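You operate a simulated robot arm through the tools that you are given. There is no shell and no other tool.

You run a simulated robot arm. Do the job below in one go: nothing can be reset, and whatever is moved stays where it is left.

Task
Show the purple injector's spray: lamp on, orange air lever on, black number dial at 2, two sprays.
Fine: leave the lamp on, the lever on and the dial at 2. Leave ZERO and TEST alone.

Only the result counts: the job must be done as asked and must still hold three seconds after the hand-in. Knocking over, shifting, dropping, spilling or breaking anything else fails it.

Robot
A 7-joint arm with a two-finger parallel gripper, fixed in place. Base frame: the origin is at the foot of the arm, x ahead of it, y to its left, z up. Readings come in cm, degrees, newtons and seconds.
With the tool pointing down near the work surface it reaches from about 26 to 68 cm from the base axis. Its first joint turns from -166.0 to 166.0 degrees. Payload 2.5 kg.
Tool frame: the origin (TCP) lies between the finger pads and is the grasp point; the fingertips stand 3 cm ahead of it; z points along the fingers, y is the line along which they close. The gripper opens to 9.4 cm. The fingers are 2.8 cm wide and 1 cm thick; the gripper's body (5 by 9.6 cm) begins 5.5 cm behind the TCP.
Orientation is told as [roll, pitch, yaw] about the base's x, y, z axes, in that order, counted from this pose: with the fingers straight down and closing along the base's y, the tool's x points along the base's -x, its y along +y and its z along -z.

Tools
- The arm moves only by the tool move_arm. Its argument "increments" is a list of rows, each an object (a shift or turn left out is 0, a gripper value left out holds the last) with "linear": the shift along the tool's x, y, z in cm, a list of three; "rot": the turn, a rotation vector about the tool's x, y, z in degrees, a list of three; "jaw": the opening, from 0 (shut) to 1 (fully open). In form: [{"linear": [x, y, z], "rot": [wx, wy, wz], "jaw": jaw}, ...]. A call has 1 to 20 rows; each row is the pose to reach, as a shift and turn from the pose commanded when the call began, along the tool's axes at that moment. Rows are played at 5 a second. More than 5 cm and 8.6 degrees between two rows, or a gripper value outside its range, and nothing of the call is played. A pose out of reach is approached as far as the arm can. The call stops where the force on the tool passes 90 N (or 10 N more than at its start, if that is more) or the arm is blocked; 0.2 s more then pass. Each finger travels about 7.2 cm/s and halts on what it meets, pressing with about 27 N; the grip force reading is that of the motor and also rises with nothing between the fingers. The clock runs only during rows and for 0.2 s after the last one: add rows that repeat a pose to give the fingers time. It gives the time, the measured TCP pose, the force on the tool (base axes), the opening and the grip force at its end, in the units of the frame above (readings bear some noise), with the torque about the TCP (base axes, N m) and any sound that the robot's microphone picked up.
- Cameras (640 x 400 px; columns grow to the right, rows downward): "scene" is fixed at [21.36, -65.46, 71.58]; the picture's right is [0.89, -0.45, 0.00], its down [-0.33, -0.65, -0.69] and it looks along [0.31, 0.62, -0.72] (base axes); focal length 248 px, centre (320, 200). "wrist" rides on the gripper at [7.6, 1.4, -10.2] in the tool frame; the picture's right is [-0.18, 0.98, 0.00], its down [-0.75, -0.14, -0.64] and it looks along [-0.63, -0.12, 0.77] (tool axes); focal length 243 px, centre (320, 200). There is no depth. A picture from a camera that has moved, and an enlarged one, comes with that camera's place and axes in the base frame and with its lens. The place of the scene camera against the robot may be out by one fixed shift of up to 2.5 cm in any direction.
- get_image(camera): a new picture of that camera. The clock stands still meanwhile.
- zoom(camera, box): a new picture of the part [left, top, right, bottom] of that camera's present view, enlarged. The clock stands still meanwhile.
- close_job(): hands the job in; it is judged then, once.

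Places have to be worked out from the pictures, the camera data and where the tool is seen. Open the gripper and draw the arm clear of the work before you hand the job in, unless the task says otherwise.

The tools are called by a JSON object that holds its "name" and its "arguments". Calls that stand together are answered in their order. move_arm: Moves the arm, as the interface text tells. Its arguments: {"type":"object","properties":{"increments":{"type":"array","items":{"type":"object","properties":{"linear":{"type":"array","items":{"type":"number"}},"rot":{"type":"array","items":{"type":"number"}},"jaw":{"type":"number"}}}}},"required":["increments"]} The other tools are called the same way: get_image (camera) takes a picture; zoom (camera, box) takes an enlarged picture of a part of a camera's view; close_job () hands the job in.

At the start:

```text
clock: 0.0
ee_pos: [42.05, -17.35, 49.61]
tool_rot: [0.0, 0.0, 0.0]
force: [-0.1, -1.0, -0.2]
torque: [0.0, 0.0, -0.02]
opening: 9.41
grip_force: 0.1
```

scene: 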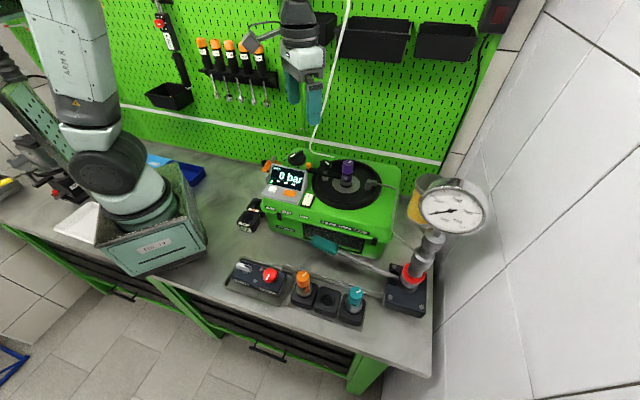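
wrist: 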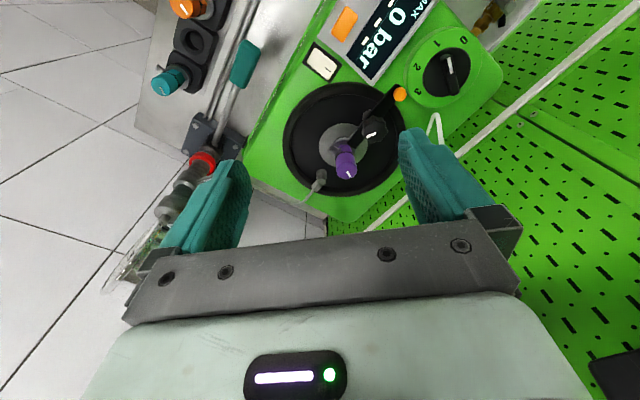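

I'll begin by looking closely at the device: a green tester with display, dial, purple injector in the turntable, plus a small box with red button and toggle, and a hand pump with a teal lever.

{"name": "zoom", "arguments": {"camera": "scene", "box": [220, 140, 420, 265]}}

{"name": "zoom", "arguments": {"camera": "scene", "box": [210, 230, 450, 380]}}

{"name": "zoom", "arguments": {"camera": "wrist", "box": [230, 0, 520, 181]}}

{"name": "zoom", "arguments": {"camera": "wrist", "box": [100, 0, 340, 150]}}

```text
3.20 times, centred on (320, 202) of scene
camera zoom: at [21.36, -65.46, 71.58], right [0.89, -0.45, 0.0], down [-0.33, -0.65, -0.69], along [0.31, 0.62, -0.72], focal length 792 px, centre (320, 192)
```

zoom: 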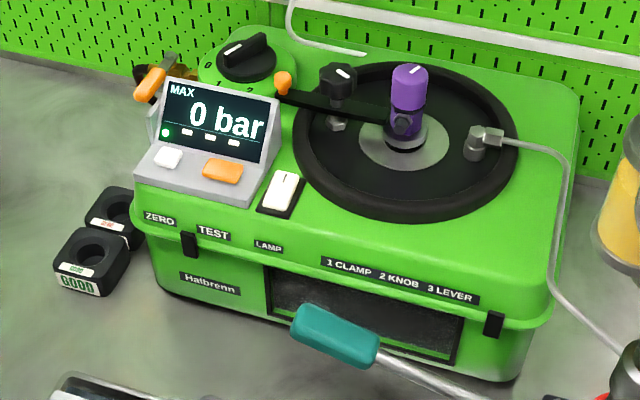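

```text
2.67 times, centred on (330, 305) of scene
camera zoom: at [21.36, -65.46, 71.58], right [0.89, -0.45, 0.0], down [-0.33, -0.65, -0.69], along [0.31, 0.62, -0.72], focal length 660 px, centre (293, -80)
```

zoom: 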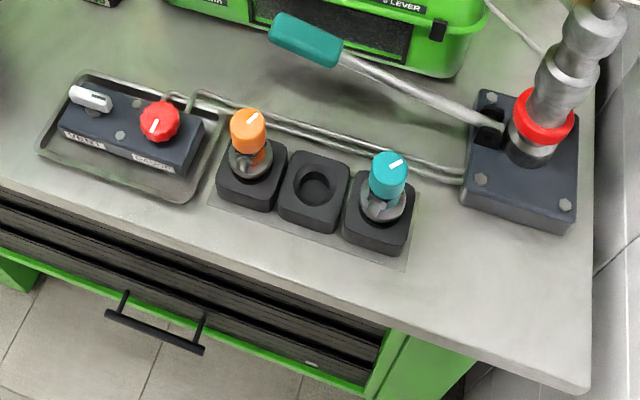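

```text
2.21 times, centred on (375, 90) of wrist
camera zoom: at [34.39, -15.67, 59.74], right [0.18, 0.98, 0.0], down [0.75, -0.14, 0.64], along [0.63, -0.12, -0.77], focal length 535 px, centre (199, 442)
```

zoom: 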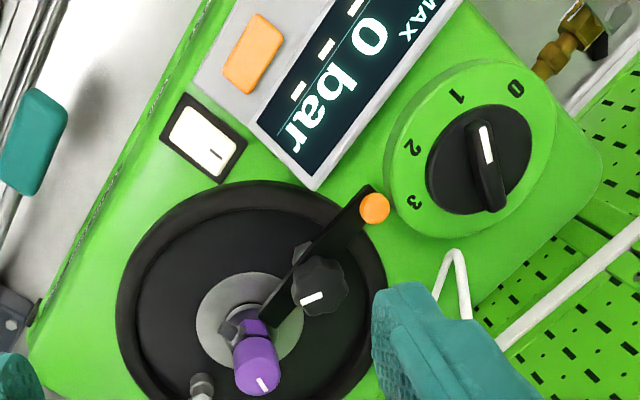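

```text
2.67 times, centred on (220, 75) of wrist
camera zoom: at [34.39, -15.67, 59.74], right [0.18, 0.98, 0.0], down [0.75, -0.14, 0.64], along [0.63, -0.12, -0.77], focal length 647 px, centre (587, 533)
```

zoom: 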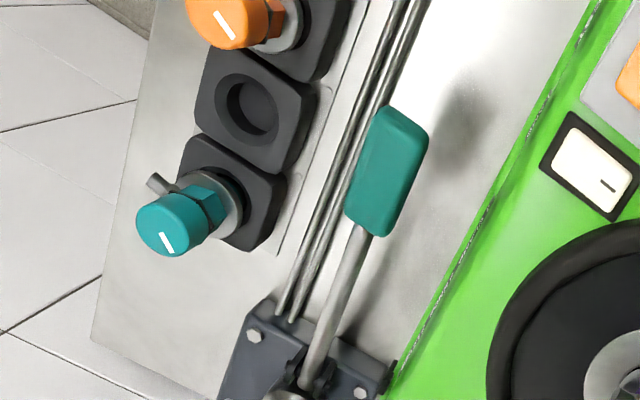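

Let me read the labels and small fittings: the vent/gauge box, the brass valve with the orange lever, the small black blocks and the gauge.

{"name": "zoom", "arguments": {"camera": "scene", "box": [220, 250, 300, 300]}}

{"name": "zoom", "arguments": {"camera": "scene", "box": [225, 145, 315, 235]}}

{"name": "zoom", "arguments": {"camera": "scene", "box": [370, 160, 500, 320]}}

{"name": "zoom", "arguments": {"camera": "scene", "box": [300, 150, 390, 210]}}

{"name": "zoom", "arguments": {"camera": "scene", "box": [265, 195, 375, 245]}}

{"name": "zoom", "arguments": {"camera": "wrist", "box": [280, 70, 420, 200]}}

{"name": "zoom", "arguments": {"camera": "wrist", "box": [390, 0, 520, 110]}}

```text
8.00 times, centred on (260, 275) of scene
camera zoom: at [21.36, -65.46, 71.58], right [0.89, -0.45, 0.0], down [-0.33, -0.65, -0.69], along [0.31, 0.62, -0.72], focal length 1980 px, centre (800, -400)
```

zoom: 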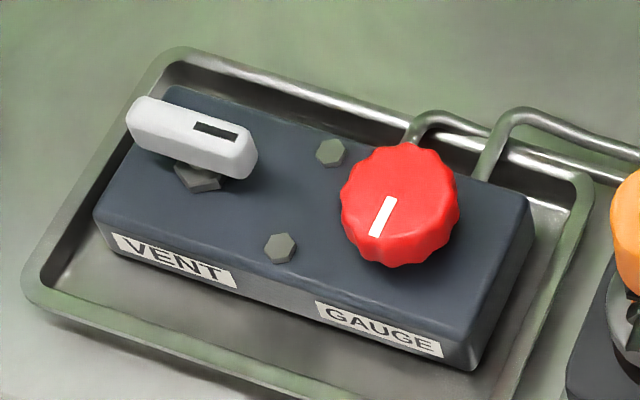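

```text
4.44 times, centred on (270, 190) of scene
camera zoom: at [21.36, -65.46, 71.58], right [0.89, -0.45, 0.0], down [-0.33, -0.65, -0.69], along [0.31, 0.62, -0.72], focal length 1100 px, centre (542, 244)
```

zoom: 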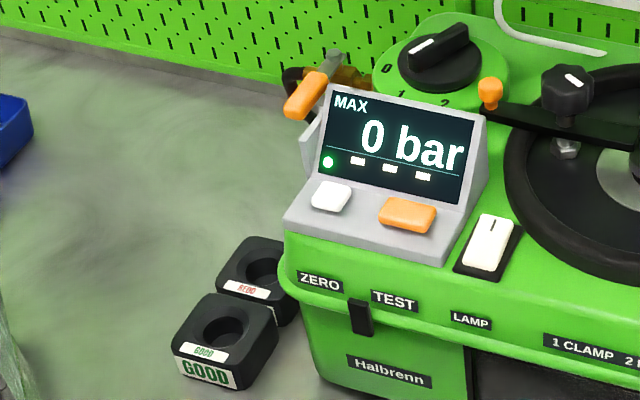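

```text
2.50 times, centred on (435, 240) of scene
camera zoom: at [21.36, -65.46, 71.58], right [0.89, -0.45, 0.0], down [-0.33, -0.65, -0.69], along [0.31, 0.62, -0.72], focal length 619 px, centre (32, 100)
```

zoom: 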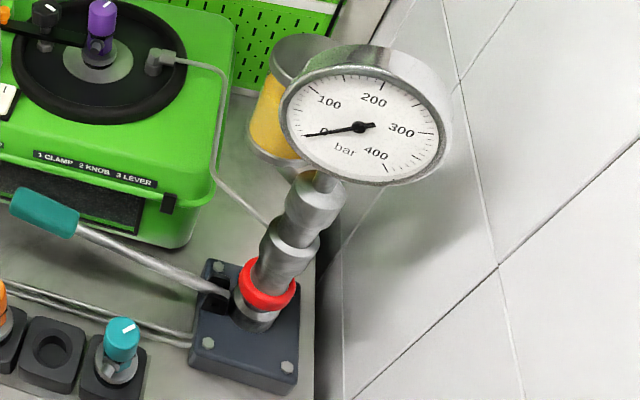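

```text
6.67 times, centred on (345, 180) of scene
camera zoom: at [21.36, -65.46, 71.58], right [0.89, -0.45, 0.0], down [-0.33, -0.65, -0.69], along [0.31, 0.62, -0.72], focal length 1650 px, centre (153, 333)
```

zoom: 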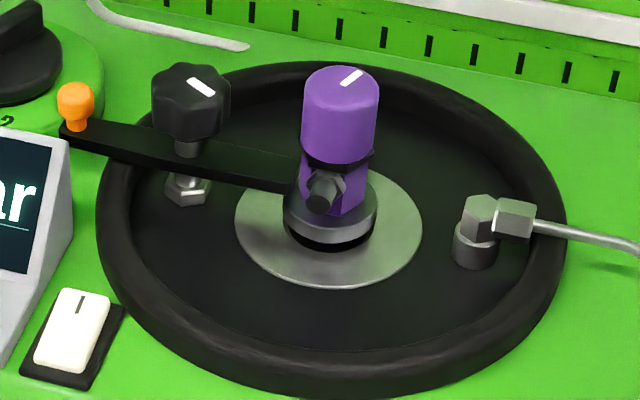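

```text
5.82 times, centred on (320, 220) of scene
camera zoom: at [21.36, -65.46, 71.58], right [0.89, -0.45, 0.0], down [-0.33, -0.65, -0.69], along [0.31, 0.62, -0.72], focal length 1440 px, centre (320, 84)
```

zoom: 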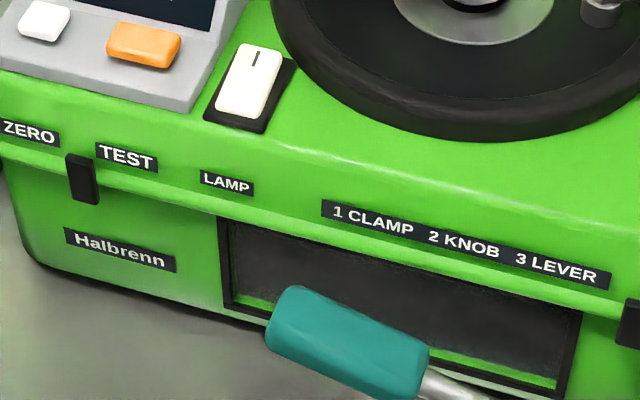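

```text
3.08 times, centred on (350, 135) of wrist
camera zoom: at [34.39, -15.67, 59.74], right [0.18, 0.98, 0.0], down [0.75, -0.14, 0.64], along [0.63, -0.12, -0.77], focal length 746 px, centre (228, 400)
```

zoom: 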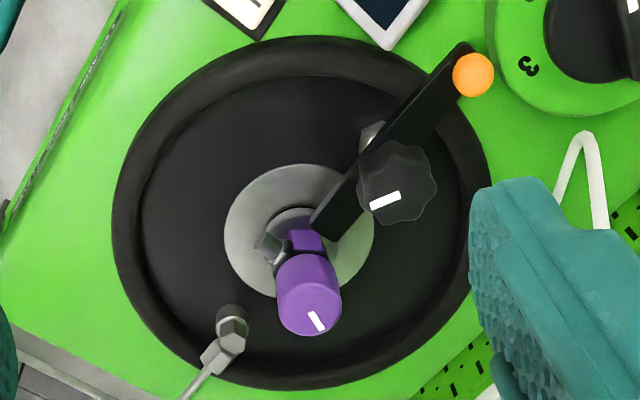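

```text
3.64 times, centred on (455, 55) of wrist
camera zoom: at [34.39, -15.67, 59.74], right [0.18, 0.98, 0.0], down [0.75, -0.14, 0.64], along [0.63, -0.12, -0.77], focal length 882 px, centre (-171, 727)
```

zoom: 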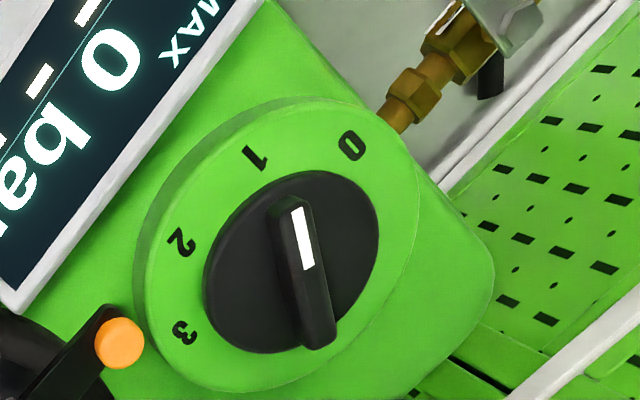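

The purple injector's top is around (56, -15, 23), and the clamp bar, its black knob and the orange ball seem to sit beside it. I'll move down and sideways for closer views, staying well above everything.

{"name": "move_arm", "arguments": {"increments": [{"linear": [2, 0, 4]}, {"linear": [4, 0, 8]}, {"linear": [6, 0, 12]}]}}

{"name": "get_image", "arguments": {"camera": "wrist"}}

{"name": "zoom", "arguments": {"camera": "wrist", "box": [270, 60, 470, 200]}}

```text
clock: 0.8
ee_pos: [36.09, -17.38, 37.22]
tool_rot: [0.1, 0.0, 0.0]
force: [0.2, 1.1, 0.0]
torque: [0.0, -0.03, 0.02]
opening: 9.39
grip_force: 0.0
```

```text
taken
camera wrist: at [28.42, -15.65, 47.4], right [0.18, 0.98, 0.0], down [0.75, -0.14, 0.64], along [0.63, -0.12, -0.77], focal length 243 px, centre (320, 200)
```

wrist: 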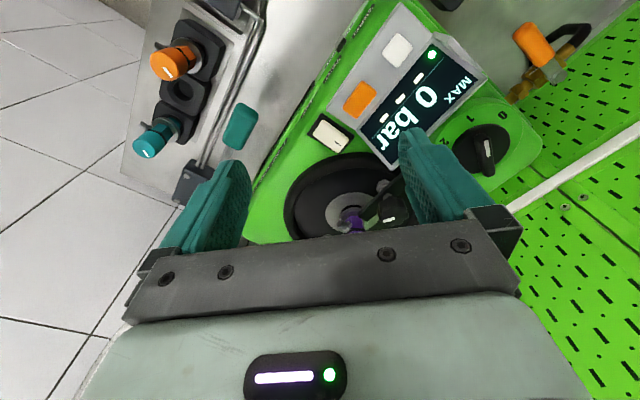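

```text
2.86 times, centred on (370, 130) of wrist
camera zoom: at [28.42, -15.65, 47.4], right [0.18, 0.98, 0.0], down [0.75, -0.14, 0.64], along [0.63, -0.12, -0.77], focal length 693 px, centre (177, 400)
```

zoom: 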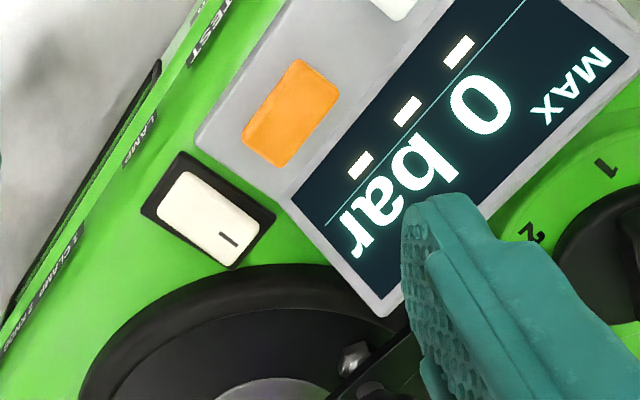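

The rocker lamp switch is at about (41.9, -16.9, 18.9) and the dial at about (46.3, 1.4, 20). Next I move forward over the injector (tips stay above z 30) to get a close top view of the clamp.

{"name": "move_arm", "arguments": {"increments": [{"linear": [-4.5, 0.5, 0]}, {"linear": [-9, 1, 0]}, {"linear": [-13.5, 1.5, 1]}, {"linear": [-18, 2, 2]}, {"linear": [-21, 2.4, 2]}]}}

{"name": "get_image", "arguments": {"camera": "wrist"}}

{"name": "zoom", "arguments": {"camera": "wrist", "box": [200, 0, 440, 150]}}

```text
clock: 2.0
ee_pos: [57.47, -14.69, 35.42]
tool_rot: [0.0, -0.1, 0.1]
force: [0.1, 0.1, -0.2]
torque: [0.01, -0.02, 0.02]
opening: 9.4
grip_force: 0.0
```

```text
taken
camera wrist: at [49.76, -13.05, 45.6], right [0.18, 0.98, 0.0], down [0.75, -0.14, 0.64], along [0.63, -0.12, -0.77], focal length 243 px, centre (320, 200)
```

wrist: 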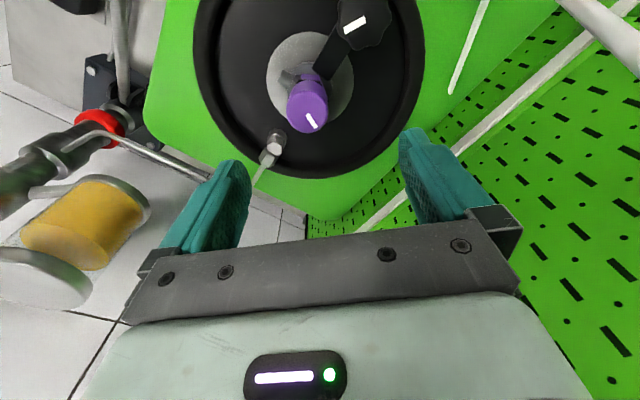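

```text
2.67 times, centred on (320, 75) of wrist
camera zoom: at [49.76, -13.05, 45.6], right [0.18, 0.98, 0.0], down [0.75, -0.14, 0.64], along [0.63, -0.12, -0.77], focal length 647 px, centre (320, 533)
```

zoom: 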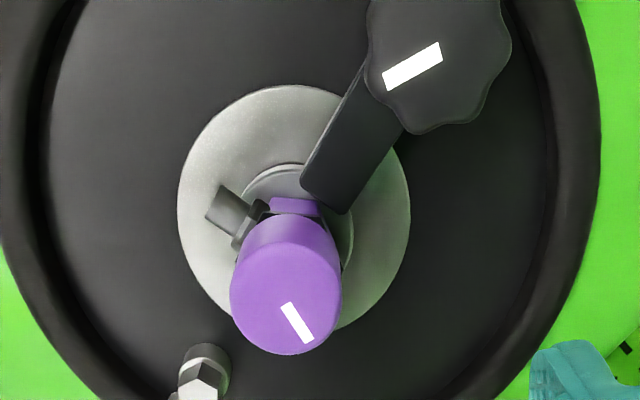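

The machine front faces the diagonal (-x,-y), about 45° to the base. I'll yaw 45° to align with it while backing off toward its front, then tilt for a low-angle look at the clamp and knob.

{"name": "move_arm", "arguments": {"increments": [{"linear": [1.8, -1.8, 0], "rot": [0, 0, -7.5]}, {"linear": [3.6, -3.6, 0], "rot": [0, 0, -15]}, {"linear": [5.4, -5.4, 0], "rot": [0, 0, -22.5]}, {"linear": [7.2, -7.2, 0], "rot": [0, 0, -30]}, {"linear": [9, -9, 0], "rot": [0, 0, -37.5]}, {"linear": [10.8, -10.8, 0], "rot": [0, 0, -45]}]}}

{"name": "get_image", "arguments": {"camera": "wrist"}}

{"name": "get_image", "arguments": {"camera": "scene"}}

```text
clock: 3.4
ee_pos: [46.1, -25.59, 35.43]
tool_rot: [0.0, 0.0, 45.1]
force: [0.8, 1.1, 0.8]
torque: [-0.03, 0.01, -0.02]
opening: 9.37
grip_force: 0.1
```

```text
taken
camera wrist: at [39.73, -29.85, 45.56], right [-0.57, 0.82, 0.0], down [0.63, 0.44, 0.64], along [0.53, 0.36, -0.77], focal length 243 px, centre (320, 200)
```

wrist: 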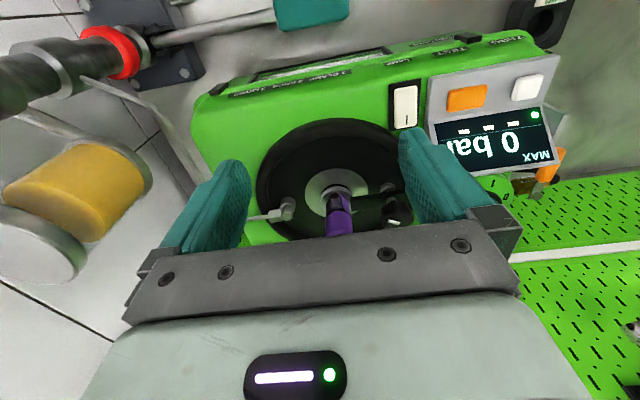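

```text
taken
```

scene: 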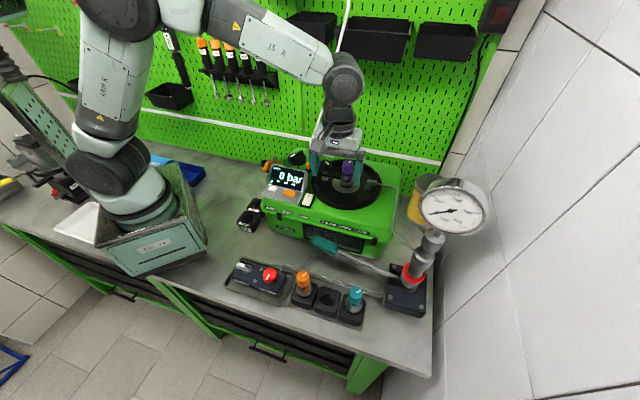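

Aligned roughly with the machine. Now I tilt the tool forward about 50° in place to look nearly horizontally at the clamp.

{"name": "move_arm", "arguments": {"increments": [{"rot": [0, -8.3, 0]}, {"rot": [0, -16.6, 0]}, {"rot": [0, -25, 0]}, {"rot": [0, -33.3, 0]}, {"rot": [0, -41.6, 0], "linear": [0, 0, 2]}, {"rot": [0, -50, 0], "linear": [-2, 0, 4]}]}}

{"name": "get_image", "arguments": {"camera": "wrist"}}

{"name": "get_image", "arguments": {"camera": "scene"}}

```text
clock: 4.8
ee_pos: [47.59, -24.24, 31.53]
tool_rot: [-0.1, -50.0, 45.2]
force: [0.1, -0.1, 0.0]
torque: [-0.02, -0.01, 0.01]
opening: 9.41
grip_force: 0.0
```

```text
taken
camera wrist: at [37.6, -32.23, 32.12], right [-0.61, 0.78, 0.14], down [0.09, -0.11, 0.99], along [0.79, 0.62, -0.01], focal length 243 px, centre (320, 200)
```

wrist: 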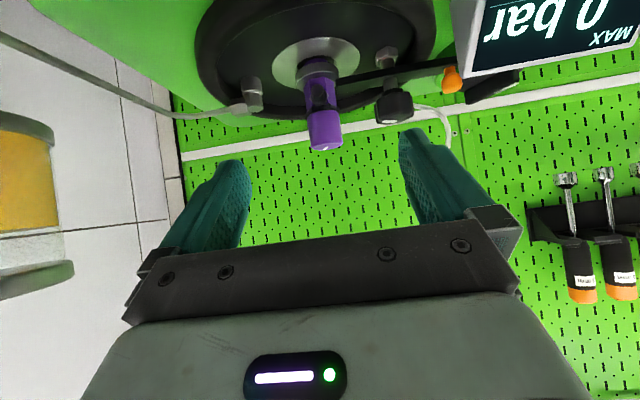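

```text
taken
```

scene: 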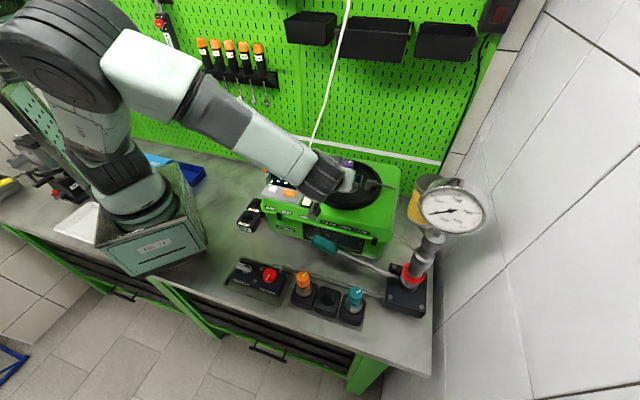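

Excellent low view. Zooming onto the clamp.

{"name": "zoom", "arguments": {"camera": "wrist", "box": [270, 20, 470, 155]}}

```text
2.96 times, centred on (370, 88) of wrist
camera zoom: at [37.6, -32.23, 32.12], right [-0.61, 0.78, 0.14], down [0.09, -0.11, 0.99], along [0.79, 0.62, -0.01], focal length 719 px, centre (172, 533)
```

zoom: 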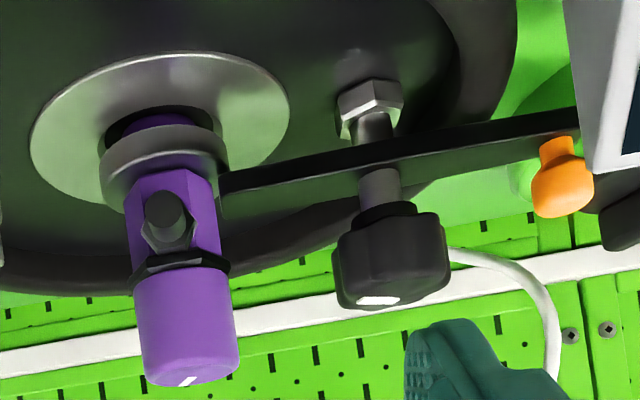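

The clamp bar's tip is already over the injector collar, centred on it (bar top z≈20.8). But there's bare stud between the bar and the black knob, so the knob may be loose. I'll level the tool, then go look at the dial and the orange lever from above.

{"name": "move_arm", "arguments": {"increments": [{"rot": [0, 8.3, 0]}, {"rot": [0, 16.6, 0]}, {"rot": [0, 25, 0]}, {"rot": [0, 33.3, 0]}, {"rot": [0, 41.6, 0]}, {"rot": [0, 50, 0]}]}}

{"name": "move_arm", "arguments": {"increments": [{"linear": [-2, 2, -3.5]}, {"linear": [-5, 5, -3.5]}, {"linear": [-8, 8, -3.5]}, {"linear": [-11, 11, -3.5]}, {"linear": [-14, 14, -3.5]}, {"linear": [-16.5, 16.5, -3.5]}, {"linear": [-18.4, 18.4, -3.5]}]}}

{"name": "get_image", "arguments": {"camera": "wrist"}}

{"name": "zoom", "arguments": {"camera": "wrist", "box": [240, 0, 480, 150]}}

```text
clock: 6.2
ee_pos: [47.71, -24.32, 31.66]
tool_rot: [-0.1, 0.1, 45.0]
force: [-0.1, -0.3, -0.2]
torque: [0.0, -0.04, 0.0]
opening: 9.4
grip_force: 0.1
```

```text
clock: 8.0
ee_pos: [47.3, -0.81, 35.14]
tool_rot: [-0.7, 0.6, 41.8]
force: [0.5, 0.1, -0.5]
torque: [-0.01, 0.0, -0.04]
opening: 9.39
grip_force: 0.1
stopped in row 7: the arm was blocked; the commanded pose is now the measured one
```

```text
taken
camera wrist: at [40.7, -4.53, 45.38], right [-0.52, 0.85, -0.01], down [0.66, 0.41, 0.64], along [0.55, 0.32, -0.77], focal length 243 px, centre (320, 200)
```

wrist: 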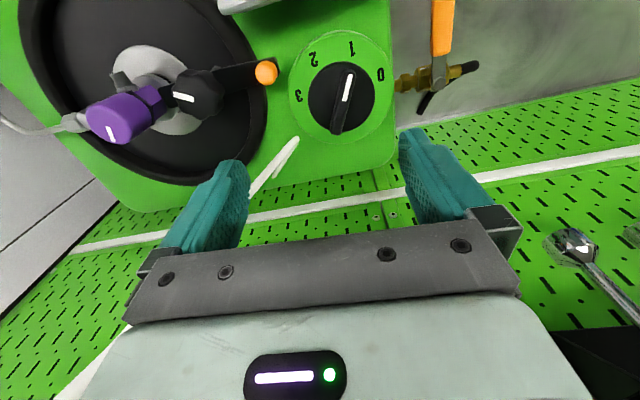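

```text
2.67 times, centred on (360, 75) of wrist
camera zoom: at [40.7, -4.53, 45.38], right [-0.52, 0.85, -0.01], down [0.66, 0.41, 0.64], along [0.55, 0.32, -0.77], focal length 647 px, centre (213, 533)
```

zoom: 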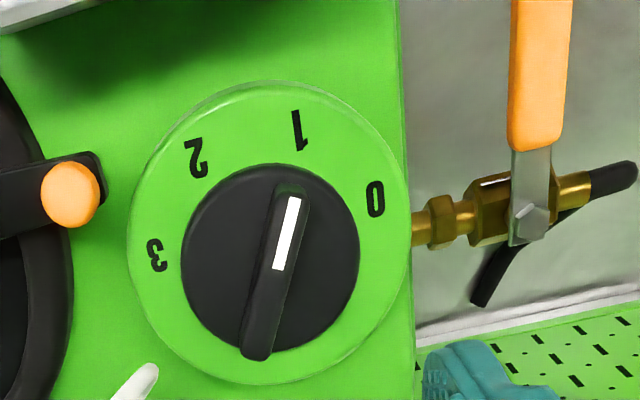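

The dial pointer sits between 0 and 1, closer to 1, and the numbers run counter-clockwise from above. The arm reported being blocked with almost no tool force, so I'll check the scene for contact with the wall or a joint limit.

{"name": "get_image", "arguments": {"camera": "scene"}}

{"name": "zoom", "arguments": {"camera": "scene", "box": [150, 0, 410, 200]}}

```text
taken
```

scene: 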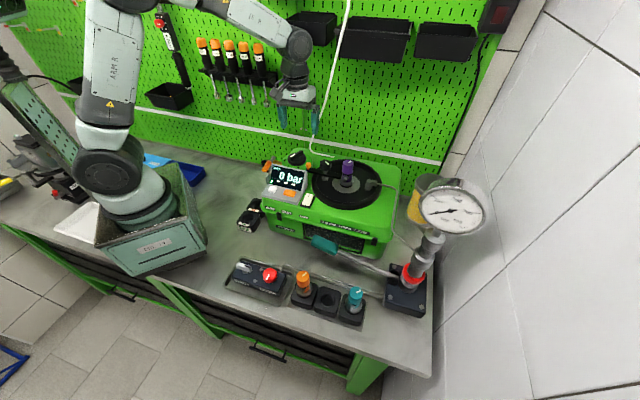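

```text
2.00 times, centred on (280, 100) of scene
camera zoom: at [21.36, -65.46, 71.58], right [0.89, -0.45, 0.0], down [-0.33, -0.65, -0.69], along [0.31, 0.62, -0.72], focal length 495 px, centre (400, 400)
```

zoom: 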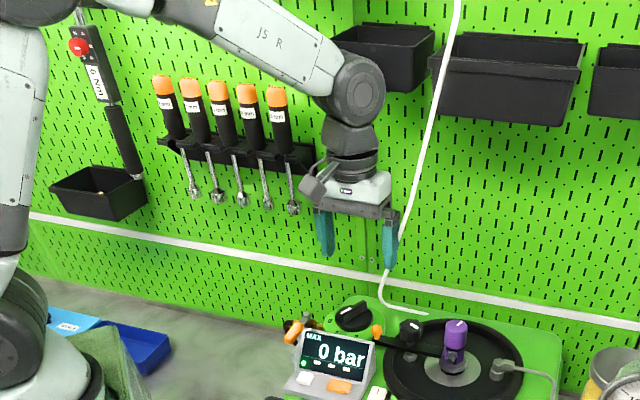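

The dial handle points at "1" (handle angle ≈202°, "2" ≈252° in the base frame), so it needs about +51° counter-clockwise. The air lever stands perpendicular to its pipe, which means it's off. I'll back away from whatever blocked the arm, lower, level the tool and set yaw 21.8° so the jaws line up with the dial handle.

{"name": "move_arm", "arguments": {"increments": [{"linear": [1.5, 0, 0], "rot": [-0.7, -0.6, 4]}, {"linear": [3, 0, 0], "rot": [-0.7, -0.6, 10]}, {"linear": [4.6, -0.2, 1.5], "rot": [-0.7, -0.6, 16]}, {"linear": [4.6, -0.2, 3], "rot": [-0.7, -0.6, 20]}]}}

{"name": "get_image", "arguments": {"camera": "wrist"}}

```text
clock: 9.0
ee_pos: [44.2, -3.88, 32.16]
tool_rot: [0.2, -0.2, 22.0]
force: [0.1, 0.6, -0.5]
torque: [0.03, 0.02, -0.01]
opening: 9.4
grip_force: 0.1
```

```text
taken
camera wrist: at [36.53, -5.23, 42.23], right [-0.2, 0.98, 0.0], down [0.75, 0.15, 0.64], along [0.63, 0.13, -0.77], focal length 243 px, centre (320, 200)
```

wrist: 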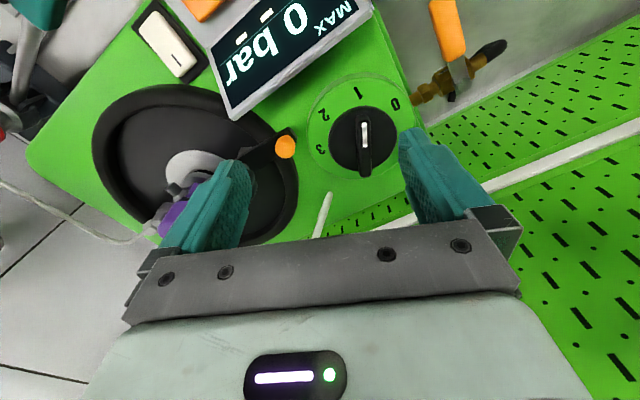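

View is clear: dial handle centre ≈ (46.0, 0.7), top z ≈ 21–22.6. I move above it at z 28 with the jaws half open.

{"name": "move_arm", "arguments": {"increments": [{"linear": [-1.2, 1.2, 2], "jaw": 0.5}, {"linear": [-2.4, 2.4, 4.1], "jaw": 0.5}, {"linear": [-3.43, 3.68, 4.16], "jaw": 0.5}, {"linear": [-3.43, 3.68, 4.16], "jaw": 0.5}]}}

{"name": "get_image", "arguments": {"camera": "wrist"}}

{"name": "zoom", "arguments": {"camera": "scene", "box": [240, 100, 400, 220]}}

```text
clock: 10.0
ee_pos: [46.1, 0.92, 27.93]
tool_rot: [0.2, -0.1, 22.0]
force: [0.9, 0.0, -1.1]
torque: [0.01, -0.01, 0.04]
opening: 4.72
grip_force: 0.1
```

```text
taken
camera wrist: at [38.44, -0.56, 38.16], right [-0.2, 0.98, 0.0], down [0.75, 0.15, 0.64], along [0.63, 0.13, -0.77], focal length 243 px, centre (320, 200)
```

wrist: 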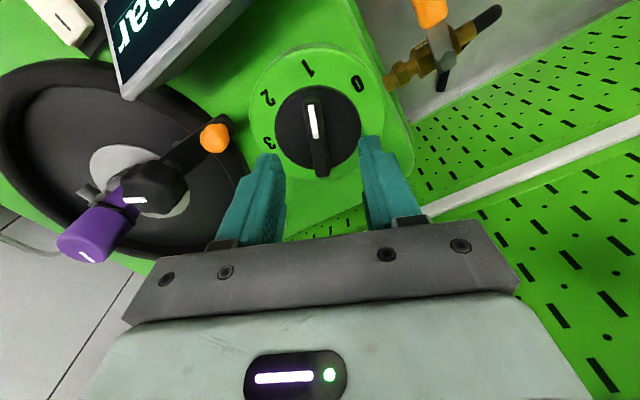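

```text
3.33 times, centred on (320, 160) of scene
camera zoom: at [21.36, -65.46, 71.58], right [0.89, -0.45, 0.0], down [-0.33, -0.65, -0.69], along [0.31, 0.62, -0.72], focal length 825 px, centre (320, 333)
```

zoom: 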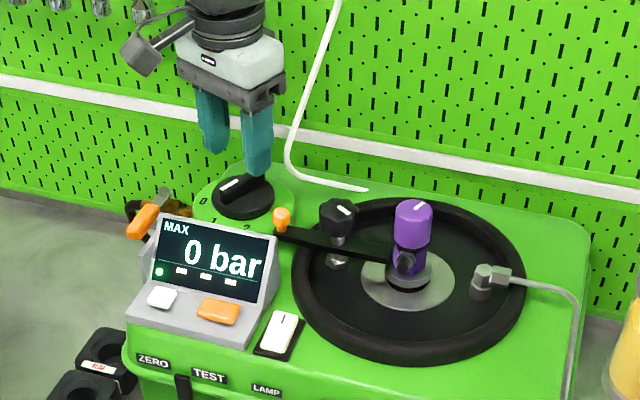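

The handle is centred between the jaws. I'll close partway to about 3 cm and descend in small steps, watching force.

{"name": "move_arm", "arguments": {"increments": [{"linear": [0, -0.1, 1], "jaw": 0.35}, {"linear": [0, -0.1, 2], "jaw": 0.35}, {"linear": [0, -0.1, 3], "jaw": 0.35}, {"linear": [0, -0.1, 3], "jaw": 0.35}]}}

{"name": "get_image", "arguments": {"camera": "wrist"}}

{"name": "zoom", "arguments": {"camera": "scene", "box": [250, 120, 350, 190]}}

```text
clock: 11.0
ee_pos: [45.97, 0.78, 25.0]
tool_rot: [0.3, -0.2, 22.0]
force: [-0.9, -0.1, 0.3]
torque: [-0.01, -0.02, -0.06]
opening: 3.29
grip_force: 0.1
```

```text
taken
camera wrist: at [38.41, -0.6, 35.13], right [-0.2, 0.98, 0.0], down [0.75, 0.15, 0.64], along [0.63, 0.13, -0.77], focal length 243 px, centre (320, 200)
```

wrist: 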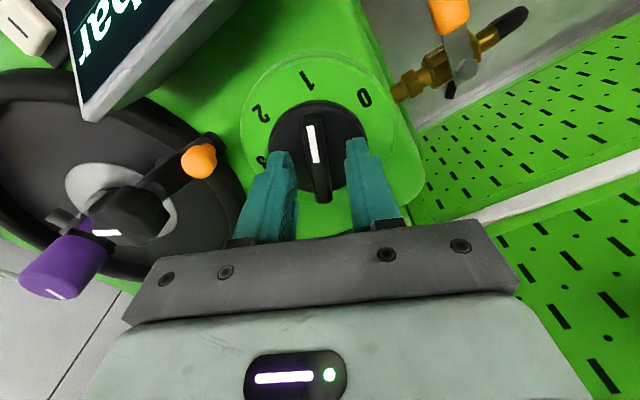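

```text
5.71 times, centred on (300, 155) of scene
camera zoom: at [21.36, -65.46, 71.58], right [0.89, -0.45, 0.0], down [-0.33, -0.65, -0.69], along [0.31, 0.62, -0.72], focal length 1415 px, centre (434, 457)
```

zoom: 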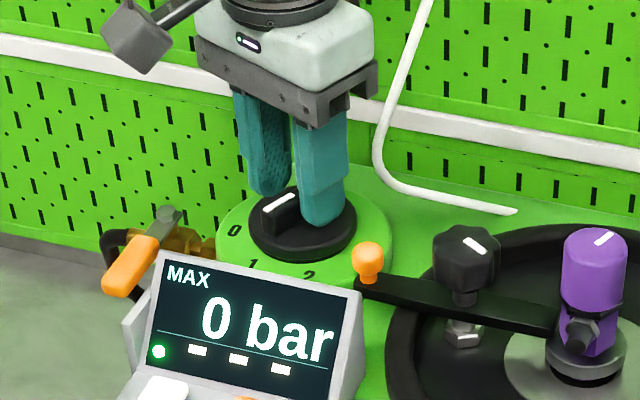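

Tips are at z 22, already alongside the handle (its top is about 22.7). I'll go down another 0.6 cm and close on it.

{"name": "move_arm", "arguments": {"increments": [{"linear": [0, 0, 0.3], "jaw": 0.35}, {"linear": [0, 0, 0.6], "jaw": 0.35}, {"linear": [0, 0, 0.6], "jaw": 0.35}]}}

{"name": "zoom", "arguments": {"camera": "scene", "box": [270, 140, 330, 180]}}

```text
clock: 11.8
ee_pos: [46.12, 0.74, 24.36]
tool_rot: [0.2, 0.0, 22.1]
force: [0.1, 0.4, -0.1]
torque: [-0.02, -0.03, -0.03]
opening: 3.28
grip_force: 0.1
```

```text
10.00 times, centred on (300, 160) of scene
camera zoom: at [21.36, -65.46, 71.58], right [0.89, -0.45, 0.0], down [-0.33, -0.65, -0.69], along [0.31, 0.62, -0.72], focal length 2476 px, centre (520, 600)
```

zoom: 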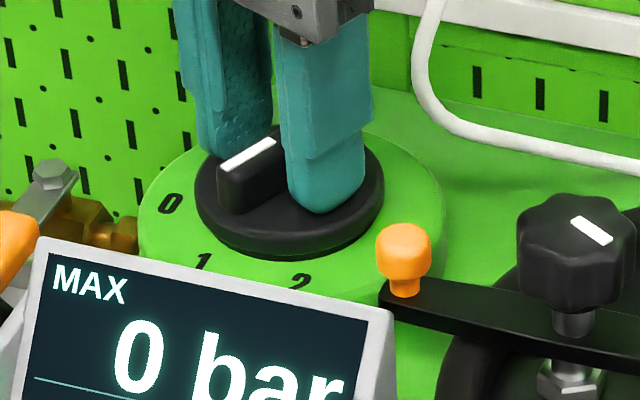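

Fingers straddle the handle without touching the disc. Closing on it.

{"name": "move_arm", "arguments": {"increments": [{"jaw": 0}, {"jaw": 0}, {"jaw": 0}, {"jaw": 0}]}}

{"name": "get_image", "arguments": {"camera": "wrist"}}

```text
clock: 12.8
ee_pos: [46.13, 0.61, 24.28]
tool_rot: [0.1, -0.1, 22.0]
force: [5.8, -7.4, -4.2]
torque: [-0.23, -0.48, -0.05]
opening: 1.19
grip_force: 44.9
```

```text
taken
camera wrist: at [38.43, -0.73, 34.49], right [-0.2, 0.98, 0.0], down [0.75, 0.15, 0.64], along [0.63, 0.13, -0.77], focal length 243 px, centre (320, 200)
```

wrist: 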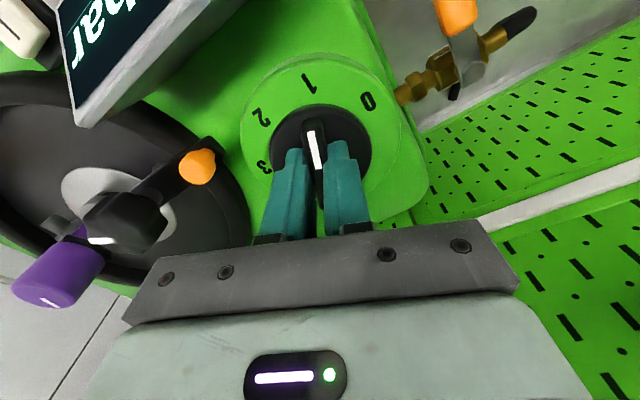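

Handle gripped (1.19 cm). Turning it counter-clockwise about 52° toward 2.

{"name": "move_arm", "arguments": {"increments": [{"rot": [0, 0, -7.5], "jaw": 0}, {"rot": [0, 0, -15], "jaw": 0}, {"rot": [0, 0, -22.5], "jaw": 0}, {"rot": [0, 0, -30], "jaw": 0}, {"rot": [0, 0, -37.5], "jaw": 0}, {"rot": [0, 0, -45], "jaw": 0}, {"rot": [0, 0, -51.5], "jaw": 0}, {"rot": [0, 0, -51.5], "jaw": 0}]}}

{"name": "get_image", "arguments": {"camera": "wrist"}}

{"name": "zoom", "arguments": {"camera": "scene", "box": [270, 140, 330, 180]}}

```text
clock: 14.6
ee_pos: [46.16, 0.63, 24.47]
tool_rot: [-0.3, -0.2, 73.5]
force: [37.3, -21.4, -24.5]
torque: [-0.56, -0.21, -0.09]
opening: 1.17
grip_force: 44.8
```

```text
taken
camera wrist: at [42.56, -6.16, 34.51], right [-0.89, 0.46, 0.0], down [0.35, 0.68, 0.65], along [0.3, 0.57, -0.76], focal length 243 px, centre (320, 200)
```

wrist: 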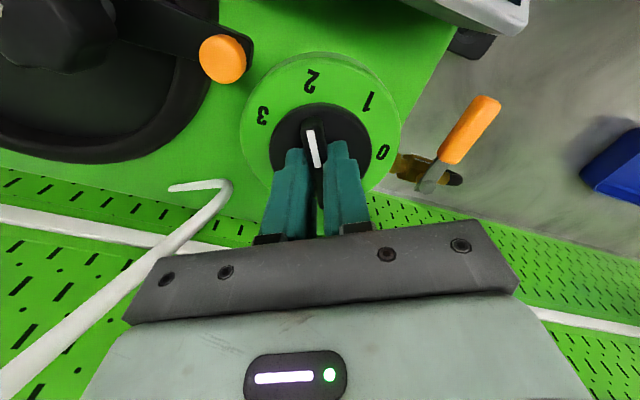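

```text
10.00 times, centred on (300, 160) of scene
camera zoom: at [21.36, -65.46, 71.58], right [0.89, -0.45, 0.0], down [-0.33, -0.65, -0.69], along [0.31, 0.62, -0.72], focal length 2476 px, centre (520, 600)
```

zoom: 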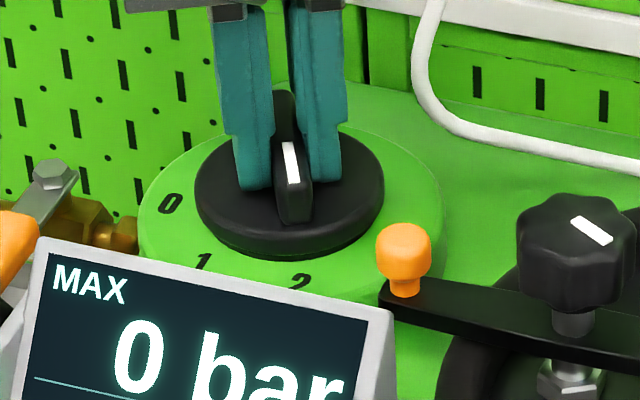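

The "2" now sits exactly where "1" sat relative to the handle. Releasing and rising.

{"name": "move_arm", "arguments": {"increments": [{"jaw": 0.15}, {"jaw": 0.3}, {"jaw": 0.3}, {"linear": [0, 0, -1], "jaw": 0.3}, {"linear": [0, 0, -3], "jaw": 0.3}, {"linear": [0, 0, -6], "jaw": 0.3}, {"linear": [2, 0, -9], "jaw": 0.5}]}}

{"name": "get_image", "arguments": {"camera": "wrist"}}

{"name": "zoom", "arguments": {"camera": "wrist", "box": [220, 0, 460, 150]}}

{"name": "zoom", "arguments": {"camera": "scene", "box": [270, 140, 330, 180]}}

```text
clock: 16.2
ee_pos: [45.36, -1.17, 33.24]
tool_rot: [0.0, -0.2, 73.5]
force: [0.2, 0.4, 0.1]
torque: [0.04, -0.02, 0.0]
opening: 4.71
grip_force: 0.0
```

```text
taken
camera wrist: at [41.76, -7.86, 43.42], right [-0.89, 0.46, 0.0], down [0.35, 0.68, 0.65], along [0.29, 0.57, -0.76], focal length 243 px, centre (320, 200)
```

wrist: 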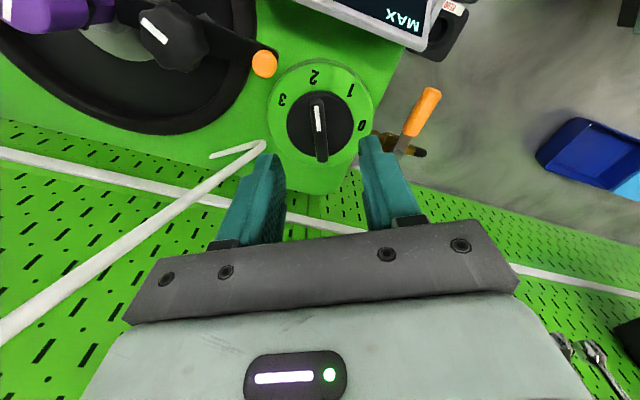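

```text
2.67 times, centred on (340, 75) of wrist
camera zoom: at [41.76, -7.86, 43.42], right [-0.89, 0.46, 0.0], down [0.35, 0.68, 0.65], along [0.29, 0.57, -0.76], focal length 647 px, centre (267, 533)
```

zoom: 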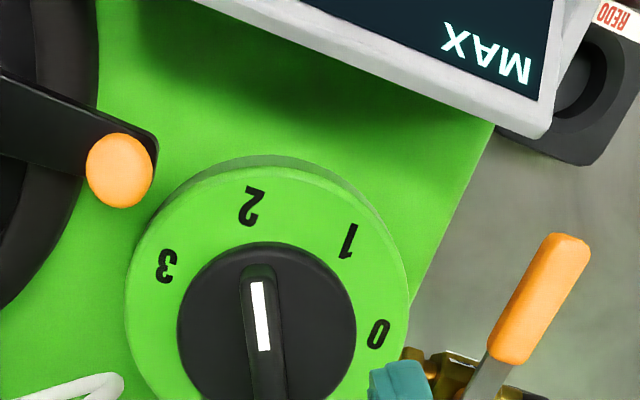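

```text
10.00 times, centred on (300, 160) of scene
camera zoom: at [21.36, -65.46, 71.58], right [0.89, -0.45, 0.0], down [-0.33, -0.65, -0.69], along [0.31, 0.62, -0.72], focal length 2476 px, centre (520, 600)
```

zoom: 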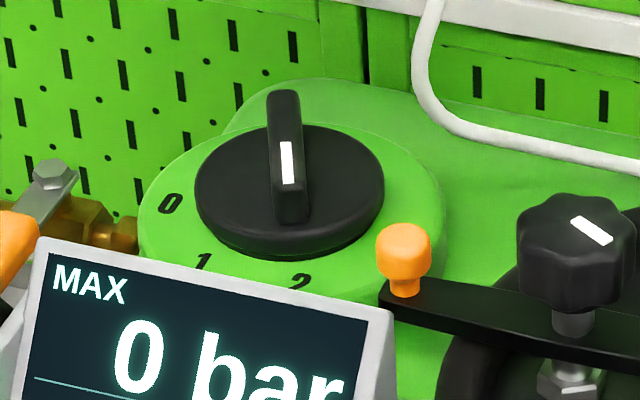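

The dial reads 2. The orange lever runs from its pivot ≈(39.9, 9.8) to its tip (34.7, 3.9) at z≈17 and is perpendicular to the pipe. It must swing clockwise, away from the machine. I'll bring the closed gripper above the gap between lever and machine.

{"name": "move_arm", "arguments": {"increments": [{"linear": [-0.6, 2, 0], "rot": [0, 0, 6.5], "jaw": 0}, {"linear": [-1.2, 4.2, 0], "rot": [0, 0, 13], "jaw": 0}, {"linear": [-1.8, 6.3, 1], "rot": [0, 0, 19.5], "jaw": 0}, {"linear": [-2.34, 8.3, 3.2], "rot": [0, 0, 25.5], "jaw": 0}, {"linear": [-2.34, 8.3, 3.2], "rot": [0, 0, 25.5], "jaw": 0}]}}

{"name": "get_image", "arguments": {"camera": "wrist"}}

{"name": "zoom", "arguments": {"camera": "scene", "box": [220, 100, 340, 190]}}

```text
clock: 17.4
ee_pos: [38.22, 3.3, 30.26]
tool_rot: [0.1, -0.2, 47.9]
force: [0.3, 0.7, -1.2]
torque: [-0.01, 0.02, -0.02]
opening: 0.0
grip_force: 26.5
```

```text
taken
camera wrist: at [32.05, -1.11, 40.42], right [-0.61, 0.8, 0.0], down [0.61, 0.46, 0.64], along [0.51, 0.39, -0.76], focal length 243 px, centre (320, 200)
```

wrist: 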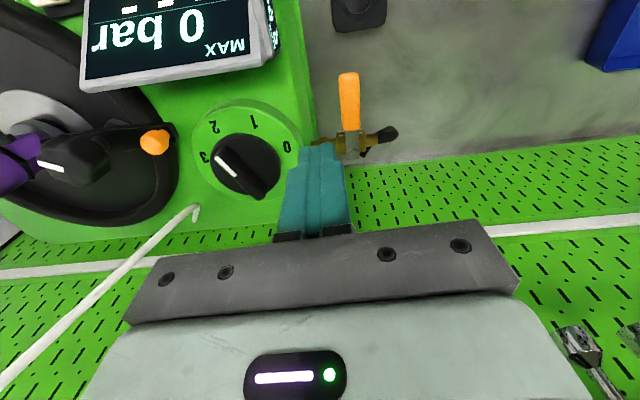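

```text
4.44 times, centred on (280, 145) of scene
camera zoom: at [21.36, -65.46, 71.58], right [0.89, -0.45, 0.0], down [-0.33, -0.65, -0.69], along [0.31, 0.62, -0.72], focal length 1100 px, centre (498, 444)
```

zoom: 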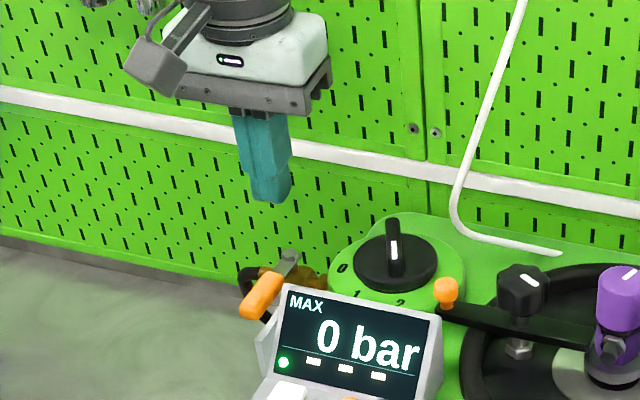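

Projecting the tool axis down lands in the gap between machine edge and lever, and I shift 0.35 cm toward the lever for clearance. Descending with fingers closed.

{"name": "move_arm", "arguments": {"increments": [{"linear": [0, 0.35, 3], "jaw": 0}, {"linear": [0, 0.35, 6], "jaw": 0}, {"linear": [0, 0.35, 8], "jaw": 0}, {"linear": [0, 0.35, 9], "jaw": 0}]}}

{"name": "get_image", "arguments": {"camera": "wrist"}}

{"name": "zoom", "arguments": {"camera": "scene", "box": [220, 100, 340, 190]}}

```text
clock: 18.4
ee_pos: [37.8, 3.68, 21.33]
tool_rot: [0.1, -0.2, 47.9]
force: [-0.1, -0.2, -0.3]
torque: [0.04, 0.01, 0.0]
opening: 0.01
grip_force: 26.9
```

```text
taken
camera wrist: at [31.6, -0.9, 31.48], right [-0.61, 0.79, 0.0], down [0.61, 0.46, 0.64], along [0.51, 0.39, -0.76], focal length 243 px, centre (320, 200)
```

wrist: 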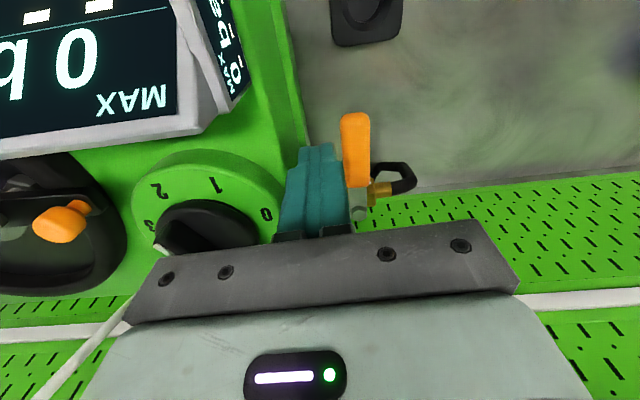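

```text
4.44 times, centred on (280, 145) of scene
camera zoom: at [21.36, -65.46, 71.58], right [0.89, -0.45, 0.0], down [-0.33, -0.65, -0.69], along [0.31, 0.62, -0.72], focal length 1100 px, centre (498, 444)
```

zoom: 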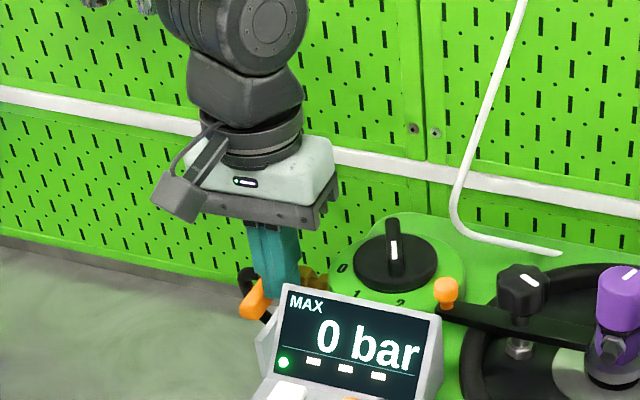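

Clear on both sides. Going down 3 cm more so the tips pass the lever height.

{"name": "move_arm", "arguments": {"increments": [{"linear": [0.4, 0, 1.5], "jaw": 0}, {"linear": [0.8, 0, 3], "jaw": 0}, {"linear": [0.8, 0, 3], "jaw": 0}]}}

{"name": "get_image", "arguments": {"camera": "wrist"}}

```text
clock: 19.2
ee_pos: [37.28, 3.1, 18.22]
tool_rot: [0.1, -0.2, 48.1]
force: [0.5, 0.0, 0.4]
torque: [-0.04, 0.0, 0.02]
opening: 0.0
grip_force: 27.0
```

```text
taken
camera wrist: at [31.05, -1.5, 28.37], right [-0.61, 0.79, 0.0], down [0.61, 0.46, 0.64], along [0.51, 0.39, -0.76], focal length 243 px, centre (320, 200)
```

wrist: 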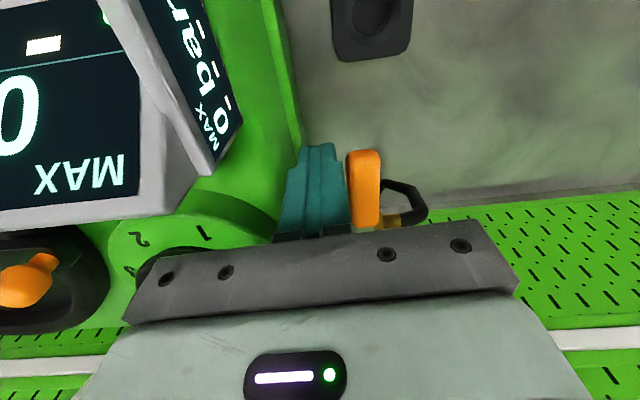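

Fingers are level with the lever on its machine side. I'll push it in a clockwise arc, first half.

{"name": "move_arm", "arguments": {"increments": [{"linear": [0.03, 0.7, 0], "jaw": 0}, {"linear": [0.03, 1.38, 0], "jaw": 0}, {"linear": [0.04, 2.0, 0], "jaw": 0}, {"linear": [0.04, 2.54, 0], "jaw": 0}, {"linear": [-0.16, 3.67, 0], "jaw": 0}, {"linear": [-0.52, 4.74, 0], "jaw": 0}]}}

{"name": "get_image", "arguments": {"camera": "wrist"}}

{"name": "zoom", "arguments": {"camera": "scene", "box": [220, 100, 340, 190]}}

```text
clock: 20.6
ee_pos: [34.07, 6.56, 18.2]
tool_rot: [0.1, -0.2, 48.0]
force: [-0.1, -0.1, 0.5]
torque: [-0.03, -0.04, -0.04]
opening: 0.0
grip_force: 26.7
```

```text
taken
camera wrist: at [27.98, 2.08, 28.37], right [-0.61, 0.79, 0.0], down [0.61, 0.46, 0.64], along [0.51, 0.39, -0.76], focal length 243 px, centre (320, 200)
```

wrist: 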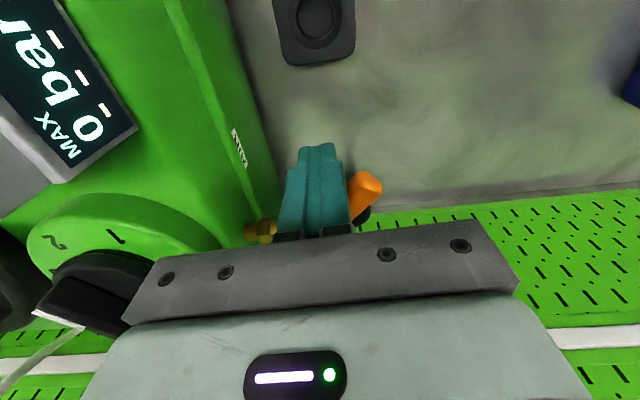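

```text
4.44 times, centred on (280, 145) of scene
camera zoom: at [21.36, -65.46, 71.58], right [0.89, -0.45, 0.0], down [-0.33, -0.65, -0.69], along [0.31, 0.62, -0.72], focal length 1100 px, centre (498, 444)
```

zoom: 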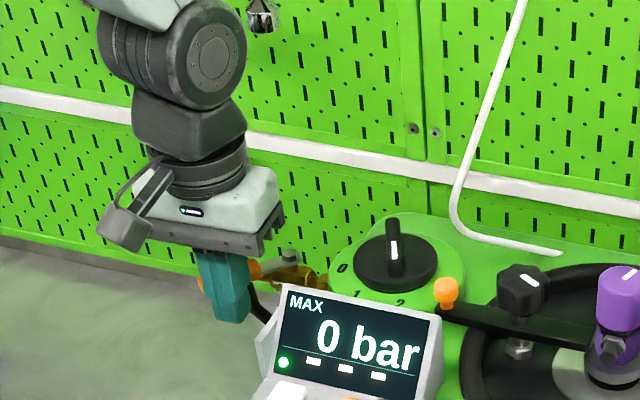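

The lever is turning freely. Continuing the arc.

{"name": "move_arm", "arguments": {"increments": [{"linear": [-0.54, 0.95, 0], "jaw": 0}, {"linear": [-1.24, 1.81, 0], "jaw": 0}, {"linear": [-2.01, 2.61, 0], "jaw": 0}, {"linear": [-2.91, 3.26, 0], "jaw": 0}]}}

{"name": "get_image", "arguments": {"camera": "wrist"}}

{"name": "get_image", "arguments": {"camera": "scene"}}

```text
clock: 21.6
ee_pos: [33.63, 10.99, 18.19]
tool_rot: [0.1, -0.3, 48.1]
force: [0.3, 0.5, -0.1]
torque: [0.0, -0.01, 0.01]
opening: 0.0
grip_force: 26.8
```

```text
taken
camera wrist: at [27.42, 6.44, 28.35], right [-0.61, 0.79, 0.0], down [0.61, 0.46, 0.64], along [0.51, 0.39, -0.77], focal length 243 px, centre (320, 200)
```

wrist: 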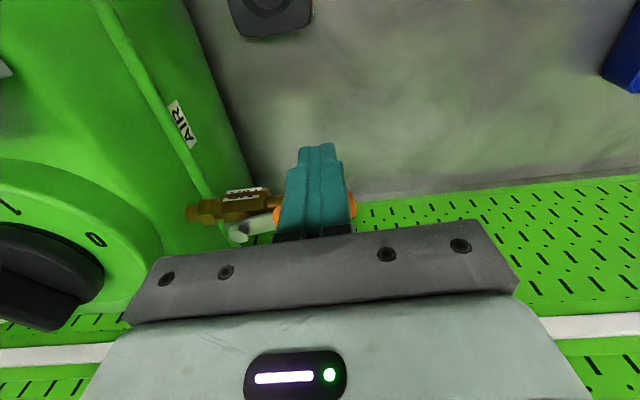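

```text
taken
```

scene: 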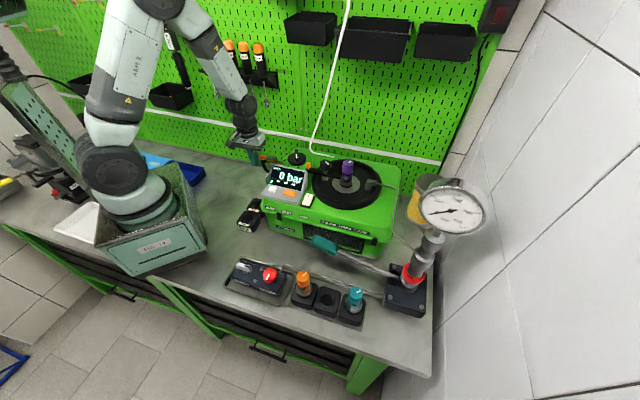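

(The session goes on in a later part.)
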